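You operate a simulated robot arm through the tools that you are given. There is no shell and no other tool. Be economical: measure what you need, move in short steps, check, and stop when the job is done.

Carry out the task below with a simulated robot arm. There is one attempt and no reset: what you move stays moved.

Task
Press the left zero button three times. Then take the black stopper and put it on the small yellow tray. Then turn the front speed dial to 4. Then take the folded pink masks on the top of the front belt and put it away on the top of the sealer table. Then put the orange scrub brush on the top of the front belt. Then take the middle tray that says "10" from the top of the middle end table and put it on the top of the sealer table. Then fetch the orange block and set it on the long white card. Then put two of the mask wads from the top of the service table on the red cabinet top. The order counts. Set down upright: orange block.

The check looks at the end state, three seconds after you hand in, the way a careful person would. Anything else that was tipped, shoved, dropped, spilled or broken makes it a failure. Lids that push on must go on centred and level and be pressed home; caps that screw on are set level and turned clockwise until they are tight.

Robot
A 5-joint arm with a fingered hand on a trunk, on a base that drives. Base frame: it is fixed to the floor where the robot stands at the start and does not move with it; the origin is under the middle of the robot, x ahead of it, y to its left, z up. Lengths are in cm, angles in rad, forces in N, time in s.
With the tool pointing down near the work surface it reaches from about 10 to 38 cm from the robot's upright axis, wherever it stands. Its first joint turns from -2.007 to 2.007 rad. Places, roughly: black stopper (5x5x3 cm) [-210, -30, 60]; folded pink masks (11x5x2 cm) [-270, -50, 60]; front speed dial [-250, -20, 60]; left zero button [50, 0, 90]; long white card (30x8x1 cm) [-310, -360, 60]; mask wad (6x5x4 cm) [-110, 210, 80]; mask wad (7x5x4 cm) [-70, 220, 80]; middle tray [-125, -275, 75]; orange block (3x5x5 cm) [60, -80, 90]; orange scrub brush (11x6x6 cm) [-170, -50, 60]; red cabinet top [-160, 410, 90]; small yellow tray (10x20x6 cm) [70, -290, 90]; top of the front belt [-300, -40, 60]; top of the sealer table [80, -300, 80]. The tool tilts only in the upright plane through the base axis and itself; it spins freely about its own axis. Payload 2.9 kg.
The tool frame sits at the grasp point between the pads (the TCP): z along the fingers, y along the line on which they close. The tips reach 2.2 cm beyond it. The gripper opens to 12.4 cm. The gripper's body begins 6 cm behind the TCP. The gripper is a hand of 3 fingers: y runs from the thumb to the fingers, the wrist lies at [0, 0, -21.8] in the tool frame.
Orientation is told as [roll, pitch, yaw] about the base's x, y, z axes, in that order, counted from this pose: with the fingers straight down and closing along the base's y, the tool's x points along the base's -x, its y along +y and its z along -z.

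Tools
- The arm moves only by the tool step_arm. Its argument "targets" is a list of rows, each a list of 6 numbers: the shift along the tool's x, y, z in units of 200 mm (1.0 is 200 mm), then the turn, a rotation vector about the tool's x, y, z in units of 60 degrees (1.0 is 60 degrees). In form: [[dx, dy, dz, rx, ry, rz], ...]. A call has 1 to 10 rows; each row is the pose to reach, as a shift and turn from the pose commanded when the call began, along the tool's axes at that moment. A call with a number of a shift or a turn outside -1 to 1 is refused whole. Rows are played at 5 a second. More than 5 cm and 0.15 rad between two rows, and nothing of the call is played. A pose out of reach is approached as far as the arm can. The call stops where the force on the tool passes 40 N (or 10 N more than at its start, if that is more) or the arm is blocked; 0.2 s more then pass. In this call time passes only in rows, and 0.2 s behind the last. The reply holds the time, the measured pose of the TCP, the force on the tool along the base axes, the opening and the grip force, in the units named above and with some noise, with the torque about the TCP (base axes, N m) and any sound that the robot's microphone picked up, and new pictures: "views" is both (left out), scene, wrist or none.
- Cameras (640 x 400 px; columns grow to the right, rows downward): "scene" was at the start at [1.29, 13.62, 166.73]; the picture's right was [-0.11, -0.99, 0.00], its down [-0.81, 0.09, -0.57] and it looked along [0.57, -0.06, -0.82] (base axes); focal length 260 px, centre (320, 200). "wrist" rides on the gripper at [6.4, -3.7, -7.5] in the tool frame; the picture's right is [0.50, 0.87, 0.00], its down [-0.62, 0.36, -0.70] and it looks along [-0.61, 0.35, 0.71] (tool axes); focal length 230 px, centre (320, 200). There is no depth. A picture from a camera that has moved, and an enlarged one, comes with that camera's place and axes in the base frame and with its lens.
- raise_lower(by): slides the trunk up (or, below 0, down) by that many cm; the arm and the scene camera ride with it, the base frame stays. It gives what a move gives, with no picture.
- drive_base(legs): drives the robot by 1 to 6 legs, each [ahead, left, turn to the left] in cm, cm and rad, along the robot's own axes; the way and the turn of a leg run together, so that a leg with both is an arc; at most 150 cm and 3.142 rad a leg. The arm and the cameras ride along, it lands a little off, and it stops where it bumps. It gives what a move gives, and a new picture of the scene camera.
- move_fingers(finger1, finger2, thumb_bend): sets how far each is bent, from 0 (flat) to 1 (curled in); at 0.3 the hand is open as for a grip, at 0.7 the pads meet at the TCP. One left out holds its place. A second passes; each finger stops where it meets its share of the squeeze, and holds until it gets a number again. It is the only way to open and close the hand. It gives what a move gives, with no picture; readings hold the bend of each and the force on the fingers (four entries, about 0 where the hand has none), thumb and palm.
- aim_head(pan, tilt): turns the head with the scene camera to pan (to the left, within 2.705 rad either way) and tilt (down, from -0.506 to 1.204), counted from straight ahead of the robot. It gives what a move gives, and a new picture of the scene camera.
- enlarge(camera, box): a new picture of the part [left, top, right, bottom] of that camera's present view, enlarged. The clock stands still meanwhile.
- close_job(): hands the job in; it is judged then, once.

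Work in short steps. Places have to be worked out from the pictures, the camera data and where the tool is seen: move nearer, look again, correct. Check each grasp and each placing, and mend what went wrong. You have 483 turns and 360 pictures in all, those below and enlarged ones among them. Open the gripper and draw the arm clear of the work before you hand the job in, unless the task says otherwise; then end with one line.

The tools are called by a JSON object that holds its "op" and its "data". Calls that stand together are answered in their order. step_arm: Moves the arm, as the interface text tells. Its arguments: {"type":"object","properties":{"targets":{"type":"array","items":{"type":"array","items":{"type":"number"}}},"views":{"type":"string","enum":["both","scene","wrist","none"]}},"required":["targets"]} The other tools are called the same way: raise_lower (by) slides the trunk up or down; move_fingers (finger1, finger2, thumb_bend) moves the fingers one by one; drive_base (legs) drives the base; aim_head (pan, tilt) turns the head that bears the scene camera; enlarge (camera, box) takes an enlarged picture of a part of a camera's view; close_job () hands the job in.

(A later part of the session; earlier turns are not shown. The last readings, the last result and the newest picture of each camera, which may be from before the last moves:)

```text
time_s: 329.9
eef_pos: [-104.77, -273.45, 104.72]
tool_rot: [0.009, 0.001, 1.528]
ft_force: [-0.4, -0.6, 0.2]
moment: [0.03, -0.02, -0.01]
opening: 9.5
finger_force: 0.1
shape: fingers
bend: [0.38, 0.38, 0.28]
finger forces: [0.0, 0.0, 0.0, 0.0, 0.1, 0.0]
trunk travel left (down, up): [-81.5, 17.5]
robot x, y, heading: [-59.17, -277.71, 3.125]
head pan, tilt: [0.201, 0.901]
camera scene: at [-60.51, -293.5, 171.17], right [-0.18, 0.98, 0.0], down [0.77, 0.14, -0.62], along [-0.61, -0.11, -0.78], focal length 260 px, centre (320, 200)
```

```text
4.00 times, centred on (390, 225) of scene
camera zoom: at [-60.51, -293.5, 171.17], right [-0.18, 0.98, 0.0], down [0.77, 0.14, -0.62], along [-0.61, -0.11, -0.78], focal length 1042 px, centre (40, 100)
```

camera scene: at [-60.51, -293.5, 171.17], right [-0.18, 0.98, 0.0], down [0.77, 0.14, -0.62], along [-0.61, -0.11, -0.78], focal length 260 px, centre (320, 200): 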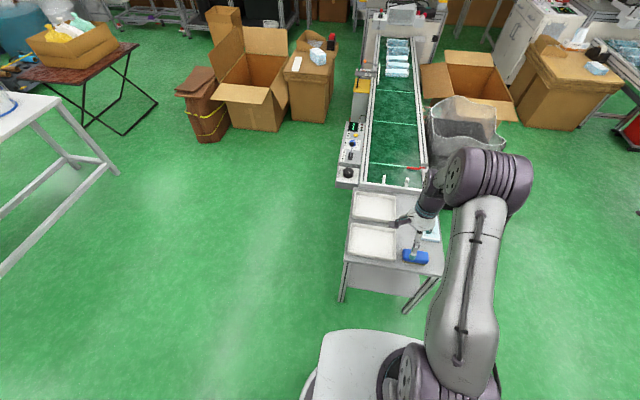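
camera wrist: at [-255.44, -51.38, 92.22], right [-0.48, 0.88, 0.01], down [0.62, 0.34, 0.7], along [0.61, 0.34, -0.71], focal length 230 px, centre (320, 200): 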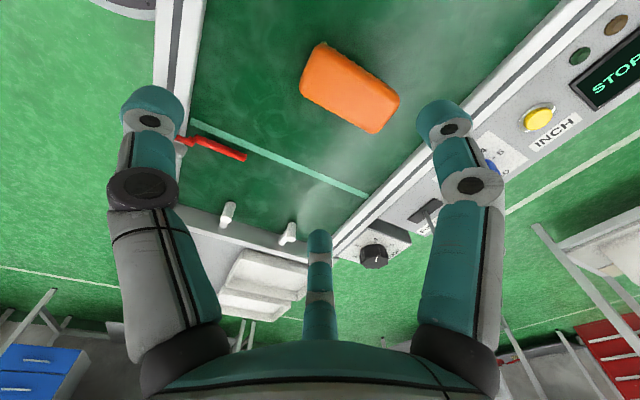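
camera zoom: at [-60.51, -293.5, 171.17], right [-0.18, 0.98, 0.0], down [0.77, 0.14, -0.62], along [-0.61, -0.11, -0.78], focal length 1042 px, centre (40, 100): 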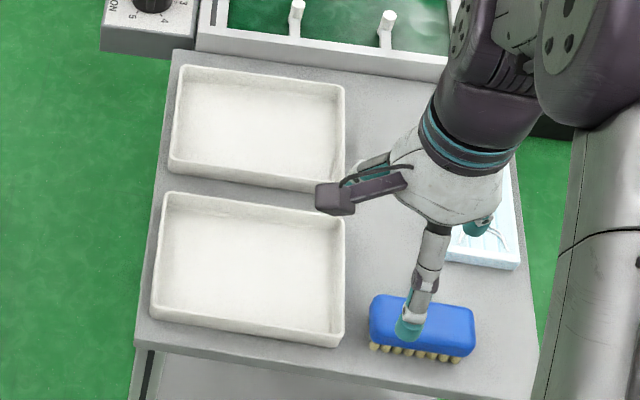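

Labels should be on the −y face; slide left to view that side.

{"op": "drive_base", "data": {"legs": [[0, 70, 0]]}}

{"op": "aim_head", "data": {"pan": -0.7, "tilt": 0.85}}

{"op": "enlarge", "data": {"camera": "scene", "box": [240, 150, 400, 250]}}

```text
time_s: 333.8
eef_pos: [-106.6, -345.52, 104.79]
tool_rot: [0.008, 0.001, 1.52]
ft_force: [0.4, -0.6, 0.1]
moment: [0.02, -0.01, 0.02]
opening: 9.51
finger_force: 0.1
shape: fingers
bend: [0.38, 0.38, 0.28]
finger forces: [0.0, 0.1, 0.0, 0.1, 0.1, 0.0]
trunk travel left (down, up): [-81.5, 17.5]
robot x, y, heading: [-60.78, -349.68, 3.11]
head pan, tilt: [0.201, 0.901]
camera scene: at [-62.45, -365.77, 171.17], right [-0.17, 0.99, 0.0], down [0.77, 0.13, -0.62], along [-0.61, -0.11, -0.78], focal length 260 px, centre (320, 200)
```

scene: 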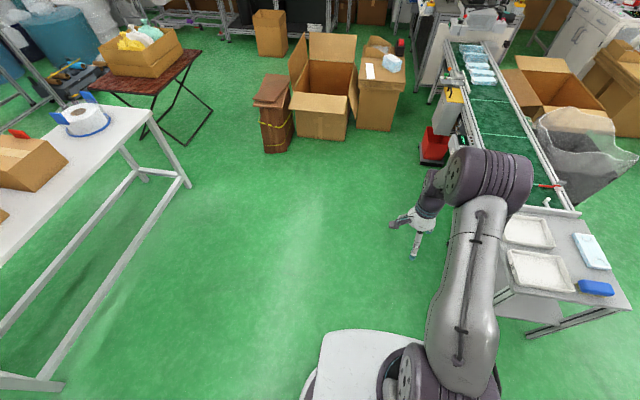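

```text
time_s: 335.0
eef_pos: [-106.62, -345.42, 104.71]
tool_rot: [0.006, 0.0, 1.522]
ft_force: [0.6, 0.1, -0.1]
moment: [0.01, -0.01, 0.01]
opening: 9.48
finger_force: 0.0
shape: fingers
bend: [0.38, 0.38, 0.28]
finger forces: [0.0, 0.0, 0.0, 0.0, 0.0, 0.0]
trunk travel left (down, up): [-81.5, 17.5]
robot x, y, heading: [-60.79, -349.87, 3.113]
head pan, tilt: [-0.7, 0.85]
camera scene: at [-60.85, -359.28, 171.56], right [0.67, 0.75, 0.0], down [0.56, -0.5, -0.66], along [-0.49, 0.44, -0.75], focal length 260 px, centre (320, 200)
```

scene: 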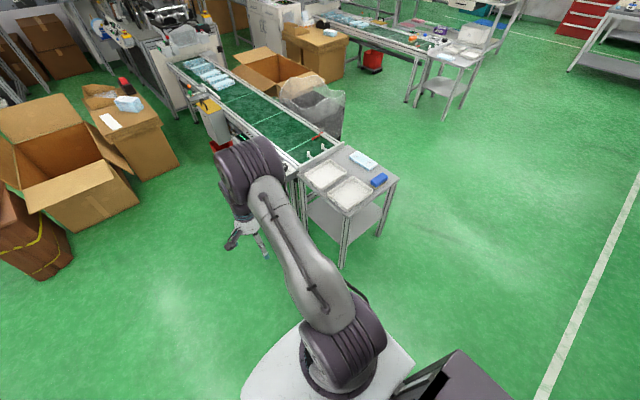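

```text
4.00 times, centred on (320, 200) of scene
camera zoom: at [-60.85, -359.28, 171.56], right [0.67, 0.75, 0.0], down [0.56, -0.5, -0.66], along [-0.49, 0.44, -0.75], focal length 1042 px, centre (320, 200)
```

zoom: 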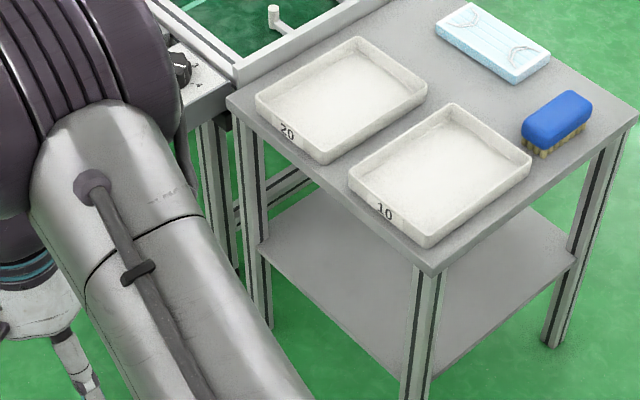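

The outer tray is "10". Go back to face it and grip the rim of its +x long side at ≈(-114.6,-280.5).

{"op": "drive_base", "data": {"legs": [[0, -69, 0.03], [8, 0, 0]]}}

{"op": "move_fingers", "data": {"finger1": 0.55, "finger2": 0.55, "thumb_bend": 0.55}}

{"op": "aim_head", "data": {"pan": 0.1, "tilt": 1.0}}

```text
time_s: 339.5
eef_pos: [-113.19, -276.51, 104.74]
tool_rot: [0.007, -0.001, 1.536]
ft_force: [-0.6, -0.8, -0.5]
moment: [0.07, -0.01, 0.0]
opening: 9.51
finger_force: 0.1
shape: fingers
bend: [0.38, 0.38, 0.28]
finger forces: [0.0, 0.0, 0.1, 0.1, 0.1, 0.0]
trunk travel left (down, up): [-81.5, 17.5]
robot x, y, heading: [-66.8, -280.26, 3.126]
head pan, tilt: [-0.7, 0.85]
camera scene: at [-67.16, -289.67, 171.57], right [0.66, 0.75, 0.0], down [0.57, -0.49, -0.66], along [-0.5, 0.43, -0.75], focal length 260 px, centre (320, 200)
```

scene: 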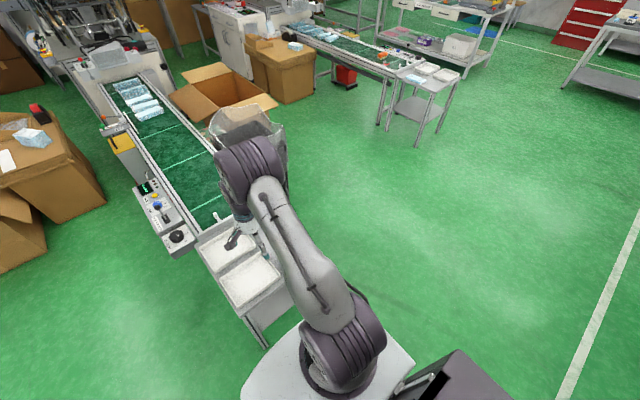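

```text
time_s: 340.5
eef_pos: [-113.09, -276.48, 104.73]
tool_rot: [0.007, -0.001, 1.536]
ft_force: [-0.1, 0.2, -0.8]
moment: [0.02, -0.02, 0.01]
opening: 3.64
finger_force: 0.1
shape: fingers
bend: [0.55, 0.55, 0.55]
finger forces: [0.0, 0.1, 0.0, 0.0, 0.0, 0.0]
trunk travel left (down, up): [-81.5, 17.5]
robot x, y, heading: [-66.76, -280.08, 3.123]
head pan, tilt: [-0.7, 0.85]
```

```text
time_s: 341.6
eef_pos: [-113.12, -276.41, 104.7]
tool_rot: [0.008, 0.001, 1.534]
ft_force: [-0.2, 0.4, 0.2]
moment: [0.05, 0.01, 0.0]
opening: 3.66
finger_force: 0.1
shape: fingers
bend: [0.55, 0.55, 0.55]
finger forces: [0.0, 0.0, 0.0, 0.1, 0.0, 0.0]
trunk travel left (down, up): [-81.5, 17.5]
robot x, y, heading: [-67.4, -280.25, 3.125]
head pan, tilt: [0.099, 1.0]
camera scene: at [-68.14, -295.4, 170.45], right [-0.08, 1.0, 0.0], down [0.84, 0.07, -0.54], along [-0.54, -0.04, -0.84], focal length 260 px, centre (320, 200)
```

scene: 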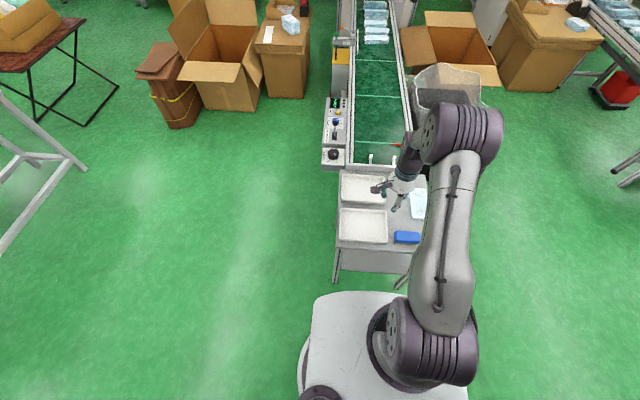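

Thumb is toward me, fingers toward the tray interior. Lower and centre over the rim.

{"op": "raise_lower", "data": {"by": -24}}

{"op": "step_arm", "data": {"targets": [[0.1, 0.03, 0.1, 0, 0, 0], [0.21, 0.077, 0.2, 0, 0, 0]], "views": "both"}}

```text
time_s: 344.1
eef_pos: [-112.98, -276.49, 80.73]
tool_rot: [0.008, -0.001, 1.533]
ft_force: [0.4, -0.7, -0.4]
moment: [0.04, -0.02, 0.0]
opening: 3.64
finger_force: 0.0
shape: fingers
bend: [0.55, 0.55, 0.55]
finger forces: [0.0, 0.0, 0.0, 0.0, 0.0, 0.0]
trunk travel left (down, up): [-57.5, 41.5]
robot x, y, heading: [-67.35, -280.48, 3.128]
head pan, tilt: [0.099, 1.0]
```

```text
time_s: 344.7
eef_pos: [-114.86, -280.43, 76.7]
tool_rot: [0.008, 0.002, 1.534]
ft_force: [0.3, 0.2, 1.0]
moment: [-0.01, 0.0, -0.02]
opening: 3.62
finger_force: 0.1
shape: fingers
bend: [0.55, 0.55, 0.55]
finger forces: [0.1, 0.0, 0.1, 0.0, 0.0, 0.0]
trunk travel left (down, up): [-57.5, 41.5]
robot x, y, heading: [-67.14, -280.28, 3.126]
head pan, tilt: [0.099, 1.0]
camera scene: at [-68.17, -295.44, 146.45], right [-0.08, 1.0, 0.0], down [0.84, 0.07, -0.54], along [-0.54, -0.04, -0.84], focal length 260 px, centre (320, 200)
camera wrist: at [-111.31, -286.89, 84.13], right [-0.88, -0.47, 0.01], down [-0.33, 0.63, 0.7], along [-0.33, 0.62, -0.71], focal length 230 px, centre (320, 200)
```

scene: 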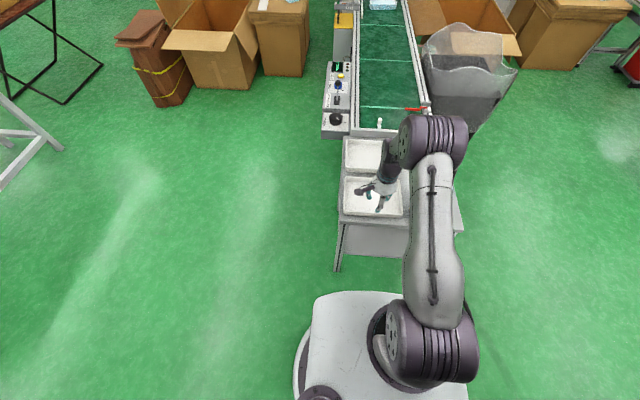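
wrist: 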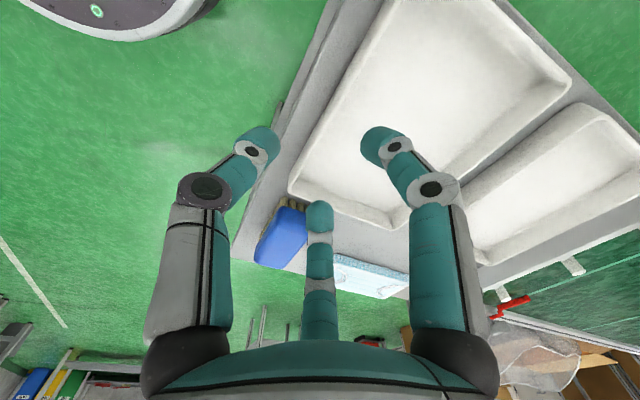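

Rim is ~1.2 cm further (x≈-116). Shift and descend to 70.

{"op": "step_arm", "data": {"targets": [[0, 0.03, 0.1, 0, 0, 0], [0, 0.06, 0.2, 0, 0, 0], [0, 0.06, 0.32, 0, 0, 0]], "views": "wrist"}}

{"op": "enlarge", "data": {"camera": "wrist", "box": [200, 60, 456, 220]}}

```text
time_s: 345.5
eef_pos: [-116.13, -280.52, 70.3]
tool_rot: [0.007, -0.001, 1.533]
ft_force: [-0.6, -0.9, 0.0]
moment: [0.02, -0.02, 0.0]
opening: 3.63
finger_force: 0.1
shape: fingers
bend: [0.55, 0.55, 0.55]
finger forces: [0.0, 0.1, 0.0, 0.0, 0.0, 0.0]
trunk travel left (down, up): [-57.5, 41.5]
robot x, y, heading: [-67.39, -280.05, 3.13]
head pan, tilt: [0.099, 1.0]
camera wrist: at [-112.59, -287.05, 77.74], right [-0.88, -0.47, 0.01], down [-0.33, 0.63, 0.7], along [-0.33, 0.62, -0.71], focal length 230 px, centre (320, 200)
```

wrist: 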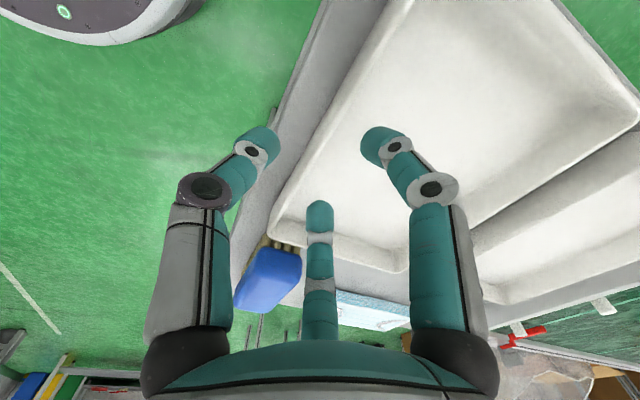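

```text
2.50 times, centred on (328, 140) of wrist
camera zoom: at [-112.59, -287.05, 77.74], right [-0.88, -0.47, 0.01], down [-0.33, 0.63, 0.7], along [-0.33, 0.62, -0.71], focal length 575 px, centre (300, 350)
```

zoom: 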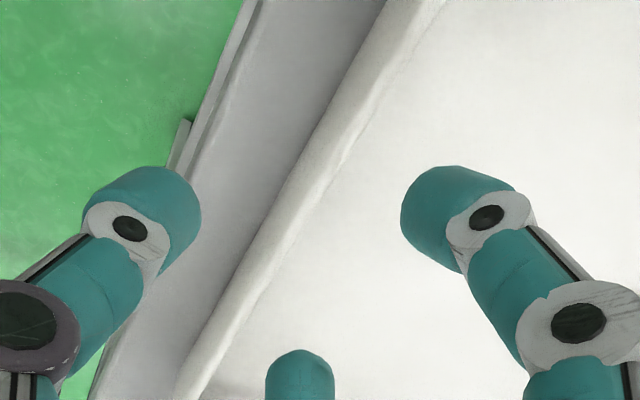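

Centered well. Descend to TCP≈65.2 so pads straddle the wall.

{"op": "step_arm", "data": {"targets": [[0, -0.012, 0.1, 0, 0, 0], [0, -0.012, 0.18, 0, 0, 0], [0, -0.012, 0.25, 0, 0, 0]], "views": "wrist"}}

```text
time_s: 346.3
eef_pos: [-115.78, -280.57, 65.23]
tool_rot: [0.006, 0.0, 1.534]
ft_force: [0.0, -0.7, 0.7]
moment: [-0.03, 0.01, -0.01]
opening: 3.67
finger_force: 0.1
shape: fingers
bend: [0.55, 0.55, 0.55]
finger forces: [0.0, 0.2, 0.0, 0.0, 0.1, 0.0]
trunk travel left (down, up): [-57.5, 41.5]
robot x, y, heading: [-66.97, -280.0, 3.128]
head pan, tilt: [0.099, 1.0]
camera wrist: at [-112.24, -286.93, 72.7], right [-0.88, -0.47, 0.01], down [-0.33, 0.63, 0.7], along [-0.33, 0.62, -0.71], focal length 230 px, centre (320, 200)
```

wrist: 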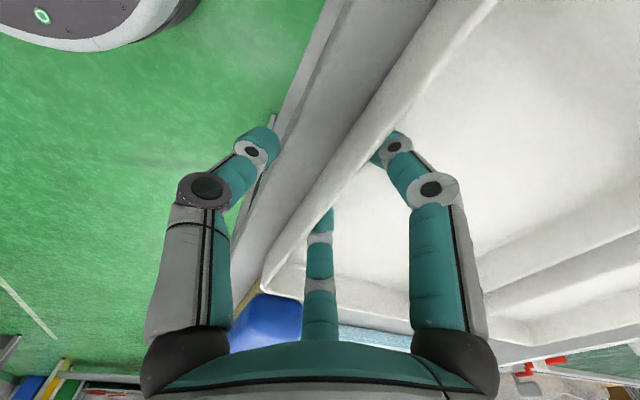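

Wall is between thumb and fingers. Close gently, then firmly.

{"op": "move_fingers", "data": {"finger1": 0.68, "finger2": 0.68, "thumb_bend": 0.66}}

{"op": "move_fingers", "data": {"finger1": 0.95, "finger2": 0.95, "thumb_bend": 0.95}}

{"op": "step_arm", "data": {"targets": [[0, 0, -0.03, 0, 0, 0], [0, 0, -0.08, 0, 0, 0], [0, 0, -0.15, 0, 0, 0]], "views": "both"}}

```text
time_s: 347.3
eef_pos: [-115.85, -280.54, 65.22]
tool_rot: [0.006, 0.0, 1.534]
ft_force: [0.2, 0.2, 0.3]
moment: [0.0, 0.03, -0.01]
opening: 0.47
finger_force: 0.2
shape: fingers
bend: [0.68, 0.68, 0.66]
finger forces: [0.2, 0.1, 0.0, 0.0, 0.0, 0.0]
trunk travel left (down, up): [-57.5, 41.5]
robot x, y, heading: [-67.21, -280.23, 3.125]
head pan, tilt: [0.099, 1.0]
```

```text
time_s: 348.3
eef_pos: [-115.74, -280.4, 65.28]
tool_rot: [0.007, -0.001, 1.535]
ft_force: [0.0, -0.3, -0.2]
moment: [-0.02, 0.07, 0.01]
opening: 0.0
finger_force: 33.8
shape: fingers
bend: [0.77, 0.77, 0.73]
finger forces: [18.4, 17.9, 0.0, 0.1, 31.0, 0.1]
trunk travel left (down, up): [-57.5, 41.5]
robot x, y, heading: [-66.98, -280.13, 3.13]
head pan, tilt: [0.099, 1.0]
```

```text
time_s: 349.1
eef_pos: [-115.76, -280.45, 68.29]
tool_rot: [0.006, -0.001, 1.534]
ft_force: [-1.1, 0.4, 0.1]
moment: [0.0, -0.07, 0.0]
opening: 0.0
finger_force: 34.9
shape: fingers
bend: [0.77, 0.77, 0.74]
finger forces: [19.1, 19.2, 0.0, 0.0, 32.4, 0.0]
trunk travel left (down, up): [-57.5, 41.5]
robot x, y, heading: [-66.85, -280.23, 3.13]
head pan, tilt: [0.099, 1.0]
camera scene: at [-68.12, -295.4, 146.45], right [-0.08, 1.0, 0.0], down [0.84, 0.07, -0.54], along [-0.54, -0.05, -0.84], focal length 260 px, centre (320, 200)
camera wrist: at [-112.14, -286.94, 75.79], right [-0.88, -0.47, 0.01], down [-0.33, 0.63, 0.7], along [-0.33, 0.62, -0.71], focal length 230 px, centre (320, 200)
```

scene: 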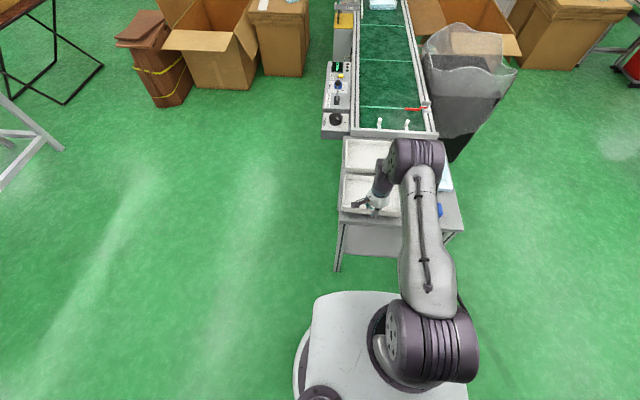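
wrist: 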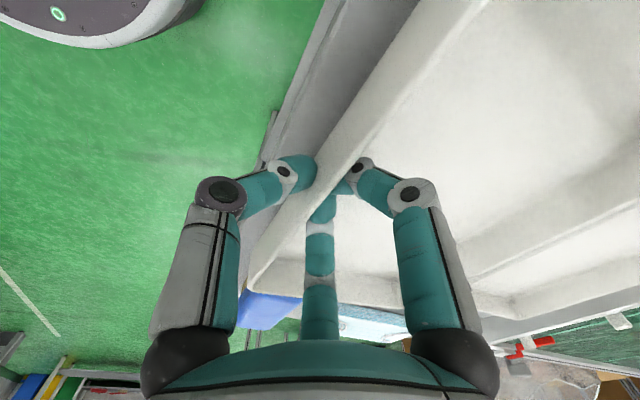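

Grip ~32 N and tray seems to follow. Lift more and check sag.

{"op": "step_arm", "data": {"targets": [[0, 0, -0.15, 0, 0, 0], [0, 0, -0.3, 0, 0, 0], [0, 0, -0.45, 0, 0, 0]], "views": "both"}}

{"op": "enlarge", "data": {"camera": "scene", "box": [320, 120, 480, 240]}}

```text
time_s: 349.9
eef_pos: [-115.65, -280.44, 77.36]
tool_rot: [0.008, 0.0, 1.535]
ft_force: [0.2, 0.0, 0.5]
moment: [0.0, -0.03, 0.01]
opening: 0.0
finger_force: 36.5
shape: fingers
bend: [0.77, 0.77, 0.75]
finger forces: [19.6, 19.9, 0.1, 0.1, 33.2, 0.0]
trunk travel left (down, up): [-57.5, 41.5]
robot x, y, heading: [-67.18, -280.2, 3.126]
head pan, tilt: [0.099, 1.0]
camera scene: at [-68.08, -295.4, 146.45], right [-0.08, 1.0, 0.0], down [0.84, 0.07, -0.54], along [-0.54, -0.05, -0.84], focal length 260 px, centre (320, 200)
camera wrist: at [-112.05, -286.8, 84.93], right [-0.88, -0.47, 0.01], down [-0.33, 0.63, 0.7], along [-0.33, 0.62, -0.71], focal length 230 px, centre (320, 200)
```

scene: 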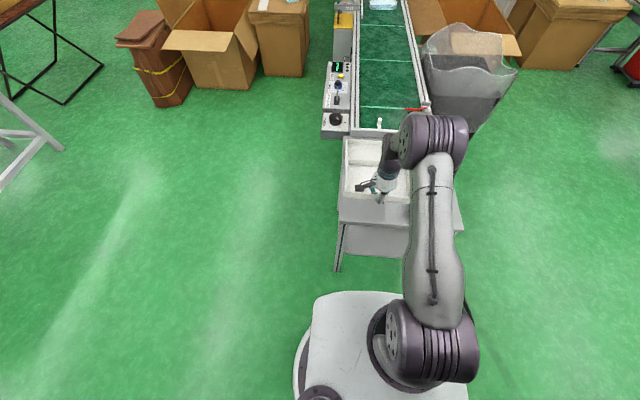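
wrist: 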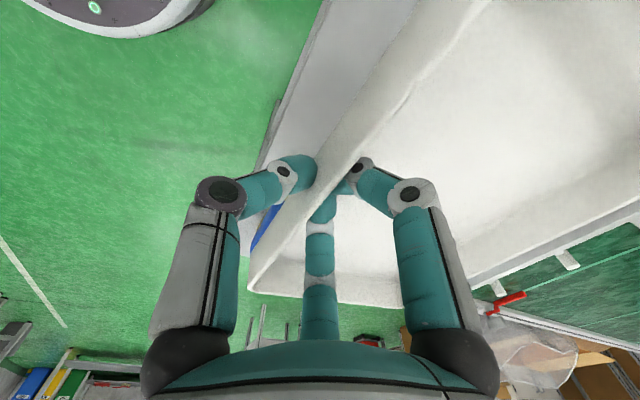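

```text
3.33 times, centred on (400, 180) of scene
camera zoom: at [-68.08, -295.4, 146.45], right [-0.08, 1.0, 0.0], down [0.84, 0.07, -0.54], along [-0.54, -0.05, -0.84], focal length 868 px, centre (53, 267)
```

zoom: 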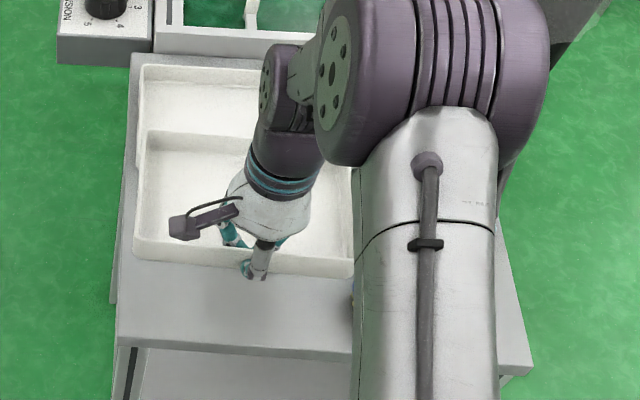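

The tray is held rigidly level. Raise, retract a bit, back off and turn around to the sealer table.

{"op": "raise_lower", "data": {"by": 36}}

{"op": "drive_base", "data": {"legs": [[-25, 0, 0]]}}

{"op": "step_arm", "data": {"targets": [[0, -0.15, 0, 0, 0, 0], [0, -0.35, 0, 0, 0, 0], [0, -0.5, 0, 0, 0, 0]], "views": "none"}}

{"op": "drive_base", "data": {"legs": [[0, 0, -1.571], [0, 0, -1.565]]}}

```text
time_s: 353.4
eef_pos: [-115.7, -280.34, 113.52]
tool_rot: [0.006, -0.001, 1.535]
ft_force: [-0.5, 0.0, 0.0]
moment: [0.04, -0.02, -0.03]
opening: 0.02
finger_force: 36.2
shape: fingers
bend: [0.77, 0.77, 0.75]
finger forces: [19.7, 19.9, 0.0, 0.0, 33.4, 0.1]
trunk travel left (down, up): [-93.5, 5.5]
robot x, y, heading: [-67.16, -280.03, 3.126]
head pan, tilt: [0.099, 1.0]
```

```text
time_s: 355.3
eef_pos: [-90.21, -280.53, 113.37]
tool_rot: [0.006, -0.001, 1.53]
ft_force: [-0.7, 0.3, -0.7]
moment: [-0.05, -0.08, 0.0]
opening: 0.0
finger_force: 35.8
shape: fingers
bend: [0.77, 0.77, 0.75]
finger forces: [19.7, 19.9, 0.1, 0.0, 33.4, 0.1]
trunk travel left (down, up): [-93.5, 5.5]
robot x, y, heading: [-41.6, -281.09, 3.122]
head pan, tilt: [0.099, 1.0]
camera scene: at [-42.9, -295.86, 182.45], right [-0.08, 1.0, 0.0], down [0.84, 0.07, -0.54], along [-0.54, -0.04, -0.84], focal length 260 px, centre (320, 200)
```

scene: 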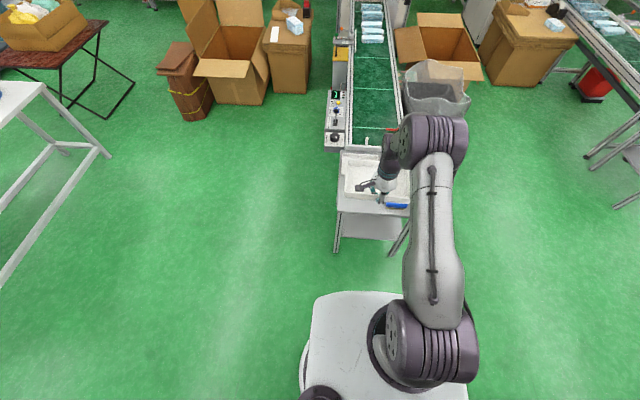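

```text
time_s: 356.1
eef_pos: [-80.14, -280.91, 113.68]
tool_rot: [0.009, 0.001, 1.531]
ft_force: [-0.6, -0.2, -1.1]
moment: [0.02, -0.02, 0.0]
opening: 0.01
finger_force: 37.6
shape: fingers
bend: [0.77, 0.77, 0.75]
finger forces: [20.1, 20.3, 0.1, 0.1, 33.6, 0.0]
trunk travel left (down, up): [-93.5, 5.5]
robot x, y, heading: [-41.73, -280.64, 3.125]
head pan, tilt: [0.099, 1.0]
```

```text
time_s: 363.9
eef_pos: [-3.13, -277.46, 113.66]
tool_rot: [0.009, 0.0, -1.542]
ft_force: [-0.2, -0.4, -1.1]
moment: [0.01, 0.06, -0.01]
opening: 0.02
finger_force: 34.5
shape: fingers
bend: [0.77, 0.77, 0.76]
finger forces: [19.0, 19.3, 0.0, 0.0, 30.5, 0.0]
trunk travel left (down, up): [-93.5, 5.5]
robot x, y, heading: [-41.99, -280.85, 0.049]
head pan, tilt: [0.099, 1.0]
camera scene: at [-41.31, -265.49, 182.45], right [0.15, -0.99, 0.0], down [-0.83, -0.13, -0.54], along [0.53, 0.08, -0.84], focal length 260 px, centre (320, 200)
```

scene: 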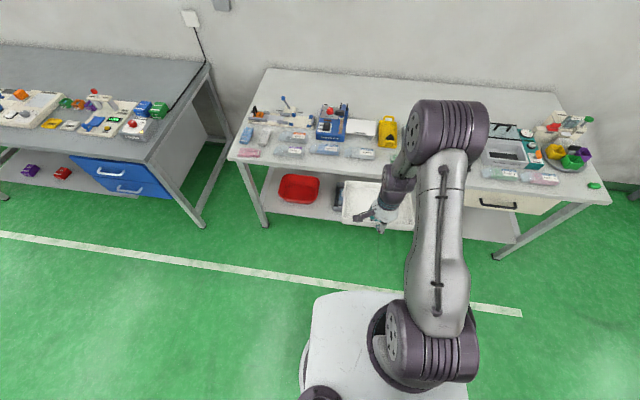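

Zoom on the table's back region to pick the tray's spot.

{"op": "enlarge", "data": {"camera": "scene", "box": [230, 60, 450, 180]}}

```text
2.91 times, centred on (340, 120) of scene
camera zoom: at [-41.31, -265.49, 182.45], right [0.15, -0.99, 0.0], down [-0.83, -0.13, -0.54], along [0.53, 0.08, -0.84], focal length 758 px, centre (262, 433)
```

zoom: 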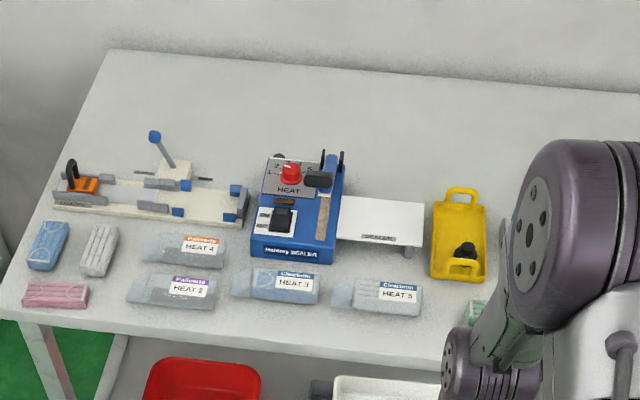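

I'll place the tray behind the sealer plate: rim at (83,-273), spanning x 83–100. Approach with the tray high.

{"op": "drive_base", "data": {"legs": [[55, 5, -0.05], [15, 0, 0]]}}

{"op": "aim_head", "data": {"pan": 0.0, "tilt": 0.9}}

```text
time_s: 368.1
eef_pos: [66.71, -272.12, 113.81]
tool_rot: [0.008, -0.001, -1.579]
ft_force: [0.3, -0.7, -0.1]
moment: [-0.02, 0.06, -0.02]
opening: 0.0
finger_force: 34.1
shape: fingers
bend: [0.77, 0.77, 0.76]
finger forces: [19.0, 19.4, 0.1, 0.0, 30.7, 0.0]
trunk travel left (down, up): [-93.5, 5.5]
robot x, y, heading: [28.65, -273.95, 0.013]
head pan, tilt: [0.099, 1.0]
camera scene: at [28.78, -258.7, 182.45], right [0.11, -0.99, 0.0], down [-0.84, -0.1, -0.54], along [0.54, 0.06, -0.84], focal length 260 px, centre (320, 200)
```

scene: 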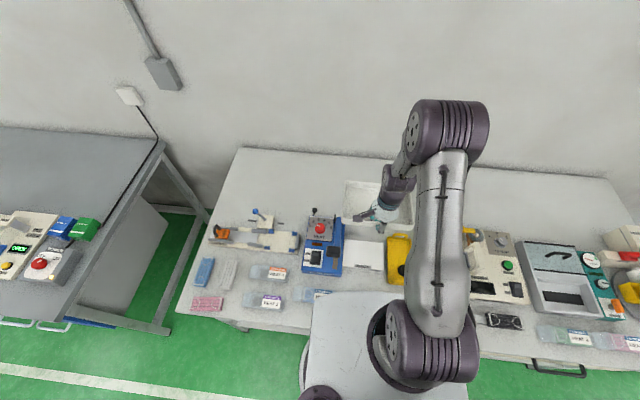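

```text
time_s: 368.8
eef_pos: [66.93, -272.15, 113.65]
tool_rot: [0.007, 0.0, -1.578]
ft_force: [0.9, -0.2, -0.1]
moment: [0.0, 0.05, 0.03]
opening: 0.0
finger_force: 34.9
shape: fingers
bend: [0.77, 0.77, 0.76]
finger forces: [19.0, 19.4, 0.0, 0.1, 30.8, 0.0]
trunk travel left (down, up): [-93.5, 5.5]
robot x, y, heading: [28.16, -273.82, 0.014]
head pan, tilt: [0.0, 0.901]
camera scene: at [29.78, -259.38, 183.17], right [0.01, -1.0, 0.0], down [-0.78, -0.01, -0.62], along [0.62, 0.01, -0.78], focal length 260 px, centre (320, 200)
```

scene: 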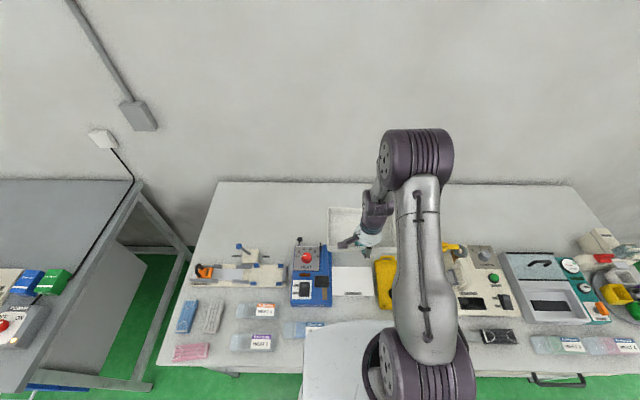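

Extend the arm to x≈83 while still high, then look.

{"op": "step_arm", "data": {"targets": [[0, 0.2, 0, 0, 0, 0], [0, 0.4, 0, 0, 0, 0], [0, 0.6, 0, 0, 0, 0], [0, 0.8, 0, 0, 0, 0]], "views": "both"}}

{"op": "enlarge", "data": {"camera": "scene", "box": [270, 180, 430, 310]}}

```text
time_s: 369.8
eef_pos: [83.11, -272.17, 113.63]
tool_rot: [0.004, 0.0, -1.577]
ft_force: [0.3, 0.0, -0.9]
moment: [0.02, 0.07, 0.04]
opening: 0.0
finger_force: 36.1
shape: fingers
bend: [0.77, 0.77, 0.76]
finger forces: [20.1, 20.5, 0.1, 0.0, 31.9, 0.0]
trunk travel left (down, up): [-93.5, 5.5]
robot x, y, heading: [28.33, -273.7, 0.018]
head pan, tilt: [0.0, 0.901]
camera scene: at [29.97, -259.38, 183.17], right [0.01, -1.0, 0.0], down [-0.78, -0.01, -0.62], along [0.62, 0.01, -0.78], focal length 260 px, centre (320, 200)
camera wrist: at [79.5, -265.64, 121.02], right [0.87, 0.49, 0.0], down [0.35, -0.62, 0.7], along [0.35, -0.61, -0.71], focal length 230 px, centre (320, 200)
```

scene: 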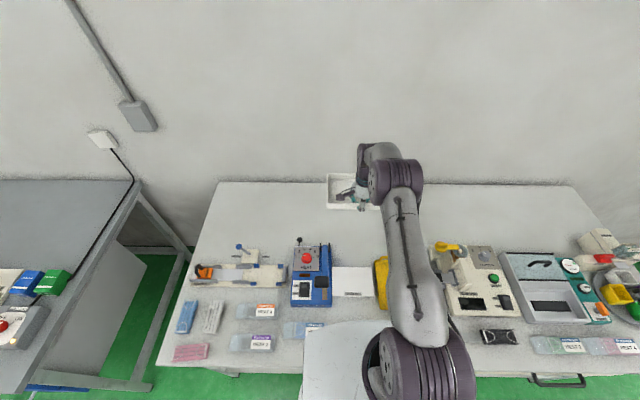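
wrist: 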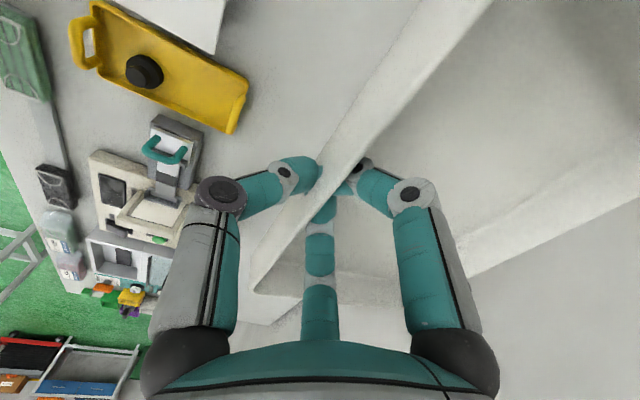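

```text
3.08 times, centred on (350, 245) of scene
camera zoom: at [29.97, -259.38, 183.17], right [0.01, -1.0, 0.0], down [-0.78, -0.01, -0.62], along [0.62, 0.01, -0.78], focal length 801 px, centre (228, 62)
```

zoom: 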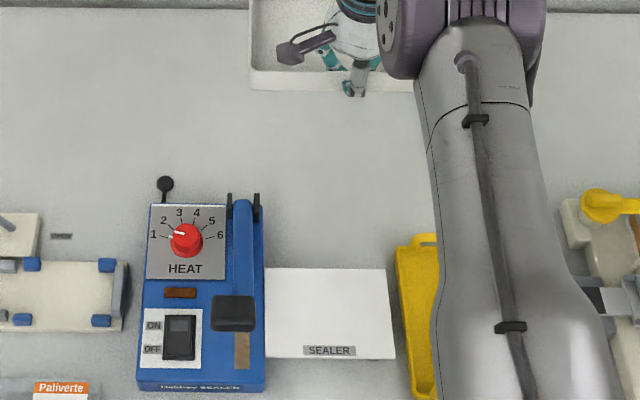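

Clear space below. Lower trunk 10 cm, then lower with the arm until contact.

{"op": "raise_lower", "data": {"by": -10}}

{"op": "step_arm", "data": {"targets": [[0, 0, 0.2, 0, 0, 0], [0, 0, 0.4, 0, 0, 0], [0, 0, 0.55, 0, 0, 0], [0, 0, 0.65, 0, 0, 0]], "views": "scene"}}

```text
time_s: 371.1
eef_pos: [83.05, -272.21, 103.73]
tool_rot: [0.007, 0.001, -1.578]
ft_force: [0.0, -1.1, -1.6]
moment: [0.0, 0.06, 0.04]
opening: 0.0
finger_force: 36.0
shape: fingers
bend: [0.77, 0.77, 0.76]
finger forces: [20.2, 20.4, 0.0, 0.1, 32.0, 0.1]
trunk travel left (down, up): [-83.5, 15.5]
robot x, y, heading: [28.27, -274.01, 0.019]
head pan, tilt: [0.0, 0.901]
```

```text
time_s: 372.1
eef_pos: [83.17, -271.89, 90.38]
tool_rot: [0.007, 0.0, -1.577]
ft_force: [0.6, 0.4, -0.2]
moment: [0.0, 0.08, 0.0]
opening: 0.01
finger_force: 36.5
shape: fingers
bend: [0.77, 0.77, 0.76]
finger forces: [20.4, 20.8, 0.0, 0.0, 32.2, 0.0]
trunk travel left (down, up): [-83.5, 15.5]
robot x, y, heading: [28.64, -274.11, 0.014]
head pan, tilt: [0.0, 0.901]
camera scene: at [29.74, -259.38, 173.18], right [0.01, -1.0, 0.0], down [-0.78, -0.01, -0.62], along [0.62, 0.01, -0.78], focal length 260 px, centre (320, 200)
```

scene: 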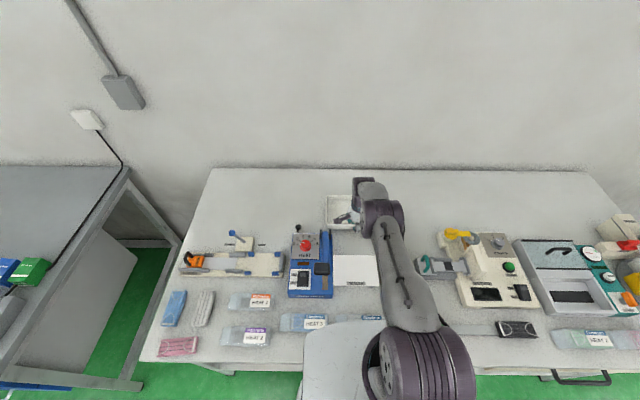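

{"op": "step_arm", "data": {"targets": [[0, 0, 0.03, 0, 0, 0], [0, 0, 0.06, 0, 0, 0], [0, 0, 0.09, 0, 0, 0], [0, 0, 0.11, 0, 0, 0]], "views": "wrist"}}

```text
time_s: 373.1
eef_pos: [83.11, -272.07, 88.41]
tool_rot: [0.005, -0.001, -1.577]
ft_force: [1.2, -0.2, 0.0]
moment: [0.05, 0.05, -0.02]
opening: 0.0
finger_force: 36.6
shape: fingers
bend: [0.77, 0.77, 0.76]
finger forces: [20.4, 20.6, 0.0, 0.0, 32.2, 0.0]
trunk travel left (down, up): [-83.5, 15.5]
robot x, y, heading: [28.25, -274.01, 0.013]
head pan, tilt: [0.0, 0.901]
camera wrist: at [79.47, -265.62, 95.89], right [0.87, 0.49, 0.01], down [0.35, -0.62, 0.7], along [0.35, -0.61, -0.71], focal length 230 px, centre (320, 200)
```

wrist: 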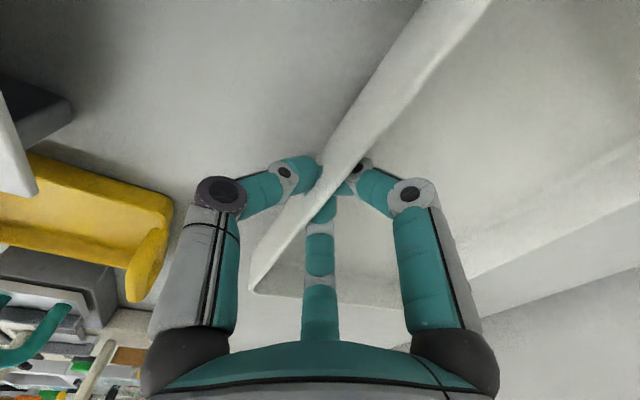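

No contact yet; continue in small steps.

{"op": "step_arm", "data": {"targets": [[0, 0, 0.02, 0, 0, 0], [0, 0, 0.04, 0, 0, 0], [0, 0, 0.06, 0, 0, 0], [0, 0, 0.08, 0, 0, 0]], "views": "none"}}

```text
time_s: 374.1
eef_pos: [82.49, -272.29, 87.05]
tool_rot: [0.007, -0.001, -1.579]
ft_force: [1.3, 0.1, 0.7]
moment: [0.04, -0.05, 0.0]
opening: 0.02
finger_force: 37.8
shape: fingers
bend: [0.77, 0.77, 0.76]
finger forces: [21.9, 20.6, 0.0, 0.0, 33.0, 0.0]
out of reach, approached as far as the arm can: row 2, 3, 4
trunk travel left (down, up): [-83.5, 15.5]
robot x, y, heading: [28.33, -273.55, 0.011]
head pan, tilt: [0.0, 0.901]
```

At the reach limit; retract 1.5 cm while lowering.

{"op": "step_arm", "data": {"targets": [[0, -0.06, 0.0, 0, 0, 0], [0, -0.08, 0.02, 0, 0, 0], [0, -0.08, 0.04, 0, 0, 0], [0, -0.08, 0.06, 0, 0, 0]], "views": "wrist"}}

```text
time_s: 375.3
eef_pos: [80.92, -272.04, 86.31]
tool_rot: [0.022, 0.002, -1.578]
ft_force: [-3.9, -0.8, 18.7]
moment: [-0.01, 0.0, -0.01]
opening: 0.0
finger_force: 46.3
shape: fingers
bend: [0.79, 0.78, 0.79]
finger forces: [27.1, 24.5, 0.1, 0.1, 40.8, 0.1]
trunk travel left (down, up): [-83.5, 15.5]
robot x, y, heading: [27.91, -273.95, 0.021]
head pan, tilt: [0.0, 0.901]
stopped in row 4: the force on the tool passed its limit at 41 N (the readings are from after the stop); the commanded pose is now the measured one
camera wrist: at [77.16, -265.63, 93.8], right [0.87, 0.49, 0.02], down [0.34, -0.62, 0.71], along [0.36, -0.61, -0.71], focal length 230 px, centre (320, 200)
```

wrist: 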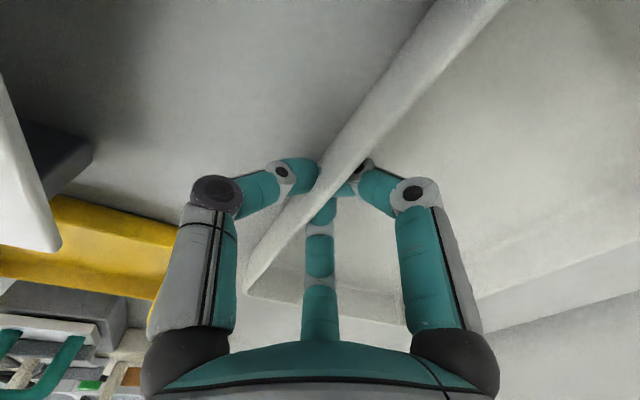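

On the table. Release slightly and lift straight up.

{"op": "step_arm", "data": {"targets": [[0, 0, -0.01, 0, 0, 0]], "views": "none"}}

{"op": "move_fingers", "data": {"finger1": 0.6, "finger2": 0.6, "thumb_bend": 0.6}}

{"op": "step_arm", "data": {"targets": [[0, 0, -0.1, 0, 0, 0], [0, 0, -0.3, 0, 0, 0], [0, 0, -0.5, 0, 0, 0], [0, 0, -0.7, 0, 0, 0]], "views": "both"}}

```text
time_s: 375.7
eef_pos: [80.94, -272.11, 86.41]
tool_rot: [0.019, 0.003, -1.578]
ft_force: [-1.2, -1.4, 13.0]
moment: [-0.01, -0.03, -0.01]
opening: 0.0
finger_force: 45.9
shape: fingers
bend: [0.79, 0.78, 0.79]
finger forces: [27.1, 24.6, 0.0, 0.1, 39.8, 0.0]
trunk travel left (down, up): [-83.5, 15.5]
robot x, y, heading: [28.08, -273.85, 0.014]
head pan, tilt: [0.0, 0.901]
```

```text
time_s: 376.7
eef_pos: [80.97, -272.04, 86.59]
tool_rot: [0.02, 0.001, -1.578]
ft_force: [7.5, -0.5, 31.1]
moment: [-0.01, -0.06, -0.02]
opening: 0.58
finger_force: 16.2
shape: fingers
bend: [0.72, 0.72, 0.63]
finger forces: [13.0, 12.4, 0.0, 0.0, 7.4, 0.0]
trunk travel left (down, up): [-83.5, 15.5]
robot x, y, heading: [28.0, -273.9, 0.013]
head pan, tilt: [0.0, 0.901]
```

```text
time_s: 377.7
eef_pos: [80.96, -272.32, 100.34]
tool_rot: [0.017, 0.0, -1.579]
ft_force: [0.0, -1.1, 0.7]
moment: [0.0, 0.02, -0.02]
opening: 2.19
finger_force: 0.1
shape: fingers
bend: [0.6, 0.6, 0.6]
finger forces: [0.0, 0.0, 0.0, 0.1, 0.1, 0.0]
trunk travel left (down, up): [-83.5, 15.5]
robot x, y, heading: [28.3, -273.55, 0.012]
head pan, tilt: [0.0, 0.901]
camera scene: at [29.58, -259.39, 173.17], right [0.01, -1.0, 0.0], down [-0.78, -0.01, -0.62], along [0.62, 0.01, -0.78], focal length 260 px, centre (320, 200)
camera wrist: at [77.07, -265.82, 107.78], right [0.87, 0.49, 0.02], down [0.34, -0.62, 0.71], along [0.36, -0.61, -0.71], focal length 230 px, centre (320, 200)
```

scene: 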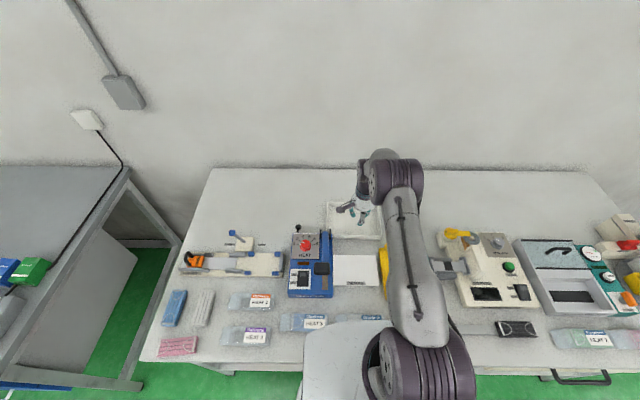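
wrist: 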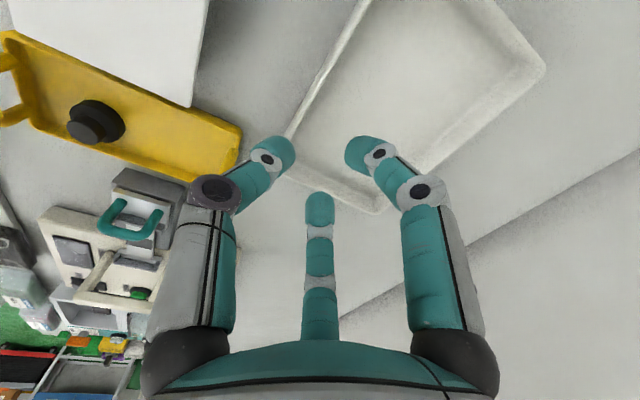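

{"op": "enlarge", "data": {"camera": "scene", "box": [280, 180, 440, 310]}}

{"op": "step_arm", "data": {"targets": [[0, -0.2, -0.1, 0, 0, 0], [0, -0.4, -0.2, 0, 0, 0], [0, -0.6, -0.25, 0, 0, 0], [0, -0.8, -0.25, 0, 0, 0], [0, -1.0, -0.25, 0, 0, 0]], "views": "scene"}}

```text
3.08 times, centred on (360, 245) of scene
camera zoom: at [29.58, -259.39, 173.17], right [0.01, -1.0, 0.0], down [-0.78, -0.01, -0.62], along [0.62, 0.01, -0.78], focal length 801 px, centre (197, 62)
```

zoom: 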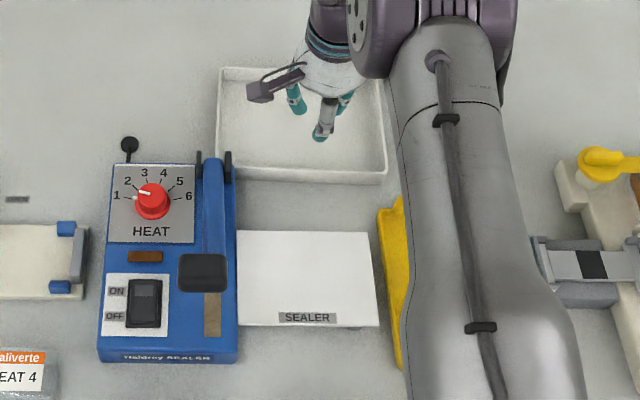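

```text
time_s: 378.9
eef_pos: [60.53, -271.84, 104.74]
tool_rot: [0.017, 0.002, -1.578]
ft_force: [-0.1, 0.7, -0.4]
moment: [-0.01, -0.03, -0.01]
opening: 2.17
finger_force: 0.1
shape: fingers
bend: [0.6, 0.6, 0.6]
finger forces: [0.0, 0.1, 0.1, 0.1, 0.0, 0.0]
trunk travel left (down, up): [-83.5, 15.5]
robot x, y, heading: [28.15, -274.15, 0.015]
head pan, tilt: [0.0, 0.901]
camera scene: at [29.63, -259.4, 173.18], right [0.01, -1.0, 0.0], down [-0.78, -0.01, -0.62], along [0.62, 0.01, -0.78], focal length 260 px, centre (320, 200)
```

scene: 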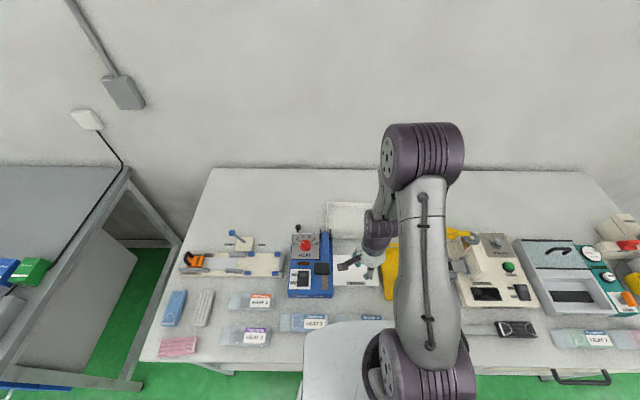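

Tray "10" rests flat on the sealer table. Next: fetch the orange block near (63,-78). Back off and drive there.

{"op": "drive_base", "data": {"legs": [[-70, 0, -0.015], [0, 150, 0], [0, 46, 0]]}}

{"op": "drive_base", "data": {"legs": [[45, 0, 0]]}}

{"op": "enlarge", "data": {"camera": "scene", "box": [240, 150, 440, 300]}}

```text
time_s: 392.1
eef_pos: [-7.72, -74.3, 104.82]
tool_rot: [0.014, 0.001, -1.591]
ft_force: [-0.8, -0.1, 0.0]
moment: [-0.01, 0.01, -0.02]
opening: 2.2
finger_force: 0.0
shape: fingers
bend: [0.6, 0.6, 0.6]
finger forces: [0.0, 0.1, 0.0, 0.0, 0.0, 0.1]
trunk travel left (down, up): [-83.5, 15.5]
robot x, y, heading: [-39.55, -75.91, 0.0]
head pan, tilt: [0.0, 0.901]
camera scene: at [-38.45, -61.4, 173.17], right [0.0, -1.0, 0.0], down [-0.78, 0.0, -0.62], along [0.62, 0.0, -0.78], focal length 260 px, centre (320, 200)
```

scene: 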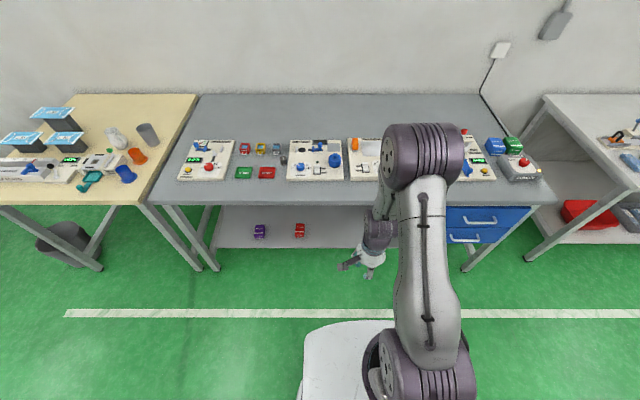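

```text
time_s: 394.8
eef_pos: [36.89, -74.52, 104.73]
tool_rot: [0.017, 0.002, -1.596]
ft_force: [-0.5, 0.8, 0.8]
moment: [-0.02, 0.02, -0.01]
opening: 2.18
finger_force: 0.1
shape: fingers
bend: [0.6, 0.6, 0.6]
finger forces: [0.1, 0.0, 0.0, 0.1, 0.0, 0.1]
trunk travel left (down, up): [-83.5, 15.5]
robot x, y, heading: [4.82, -75.89, -0.007]
head pan, tilt: [0.0, 0.901]
camera scene: at [6.35, -61.49, 173.17], right [0.0, -1.0, 0.0], down [-0.78, 0.0, -0.62], along [0.62, 0.0, -0.78], focal length 260 px, centre (320, 200)
```

scene: 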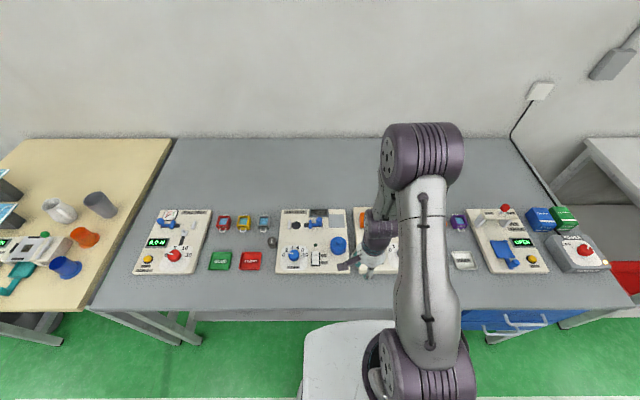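

```text
2.67 times, centred on (340, 225) of scene
camera zoom: at [6.35, -61.49, 173.17], right [0.0, -1.0, 0.0], down [-0.78, 0.0, -0.62], along [0.62, 0.0, -0.78], focal length 694 px, centre (267, 133)
```

zoom: 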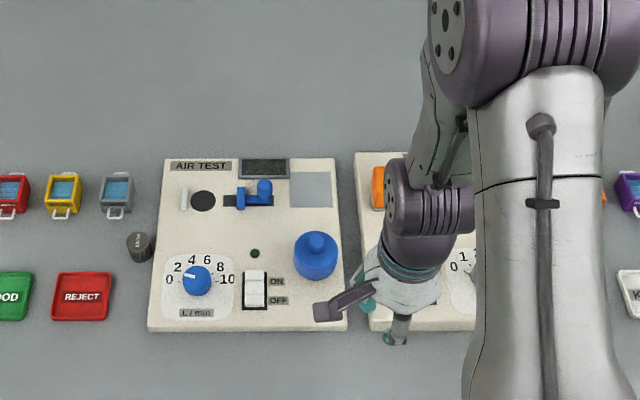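

Block near (62,-77.5). Extend the arm toward it at height and view with the wrist camera.

{"op": "step_arm", "data": {"targets": [[-0.02, 0.2, 0, 0, 0, 0], [-0.05, 0.4, 0, 0, 0, 0], [-0.08, 0.6, 0, 0, 0, 0], [-0.1, 0.8, 0, 0, 0, 0], [-0.12, 1.0, 0, 0, 0, 0]], "views": "both"}}

```text
time_s: 396.0
eef_pos: [57.34, -77.63, 105.07]
tool_rot: [0.015, 0.0, -1.594]
ft_force: [0.7, 0.9, 0.2]
moment: [0.0, -0.02, -0.01]
opening: 2.22
finger_force: 0.0
shape: fingers
bend: [0.6, 0.6, 0.6]
finger forces: [0.0, 0.0, 0.1, 0.1, 0.0, 0.0]
trunk travel left (down, up): [-83.5, 15.5]
robot x, y, heading: [4.72, -76.21, -0.004]
head pan, tilt: [0.0, 0.901]
camera scene: at [6.54, -61.52, 173.18], right [0.0, -1.0, 0.0], down [-0.78, 0.0, -0.62], along [0.62, 0.0, -0.78], focal length 260 px, centre (320, 200)
camera wrist: at [53.7, -71.08, 112.6], right [0.88, 0.48, 0.01], down [0.33, -0.63, 0.71], along [0.35, -0.62, -0.71], focal length 230 px, centre (320, 200)
```

scene: 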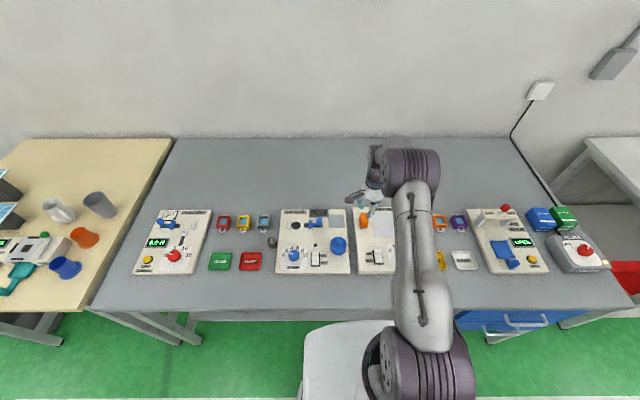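
wrist: 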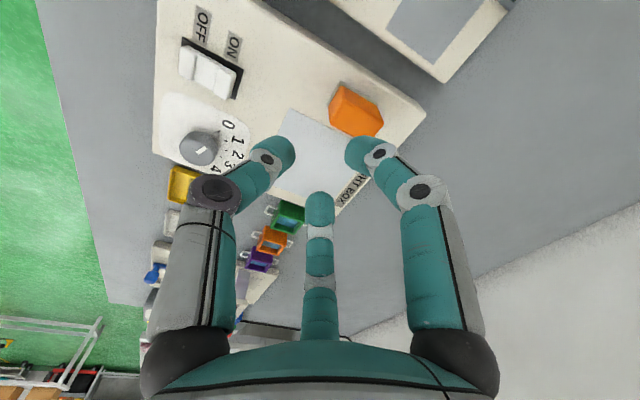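

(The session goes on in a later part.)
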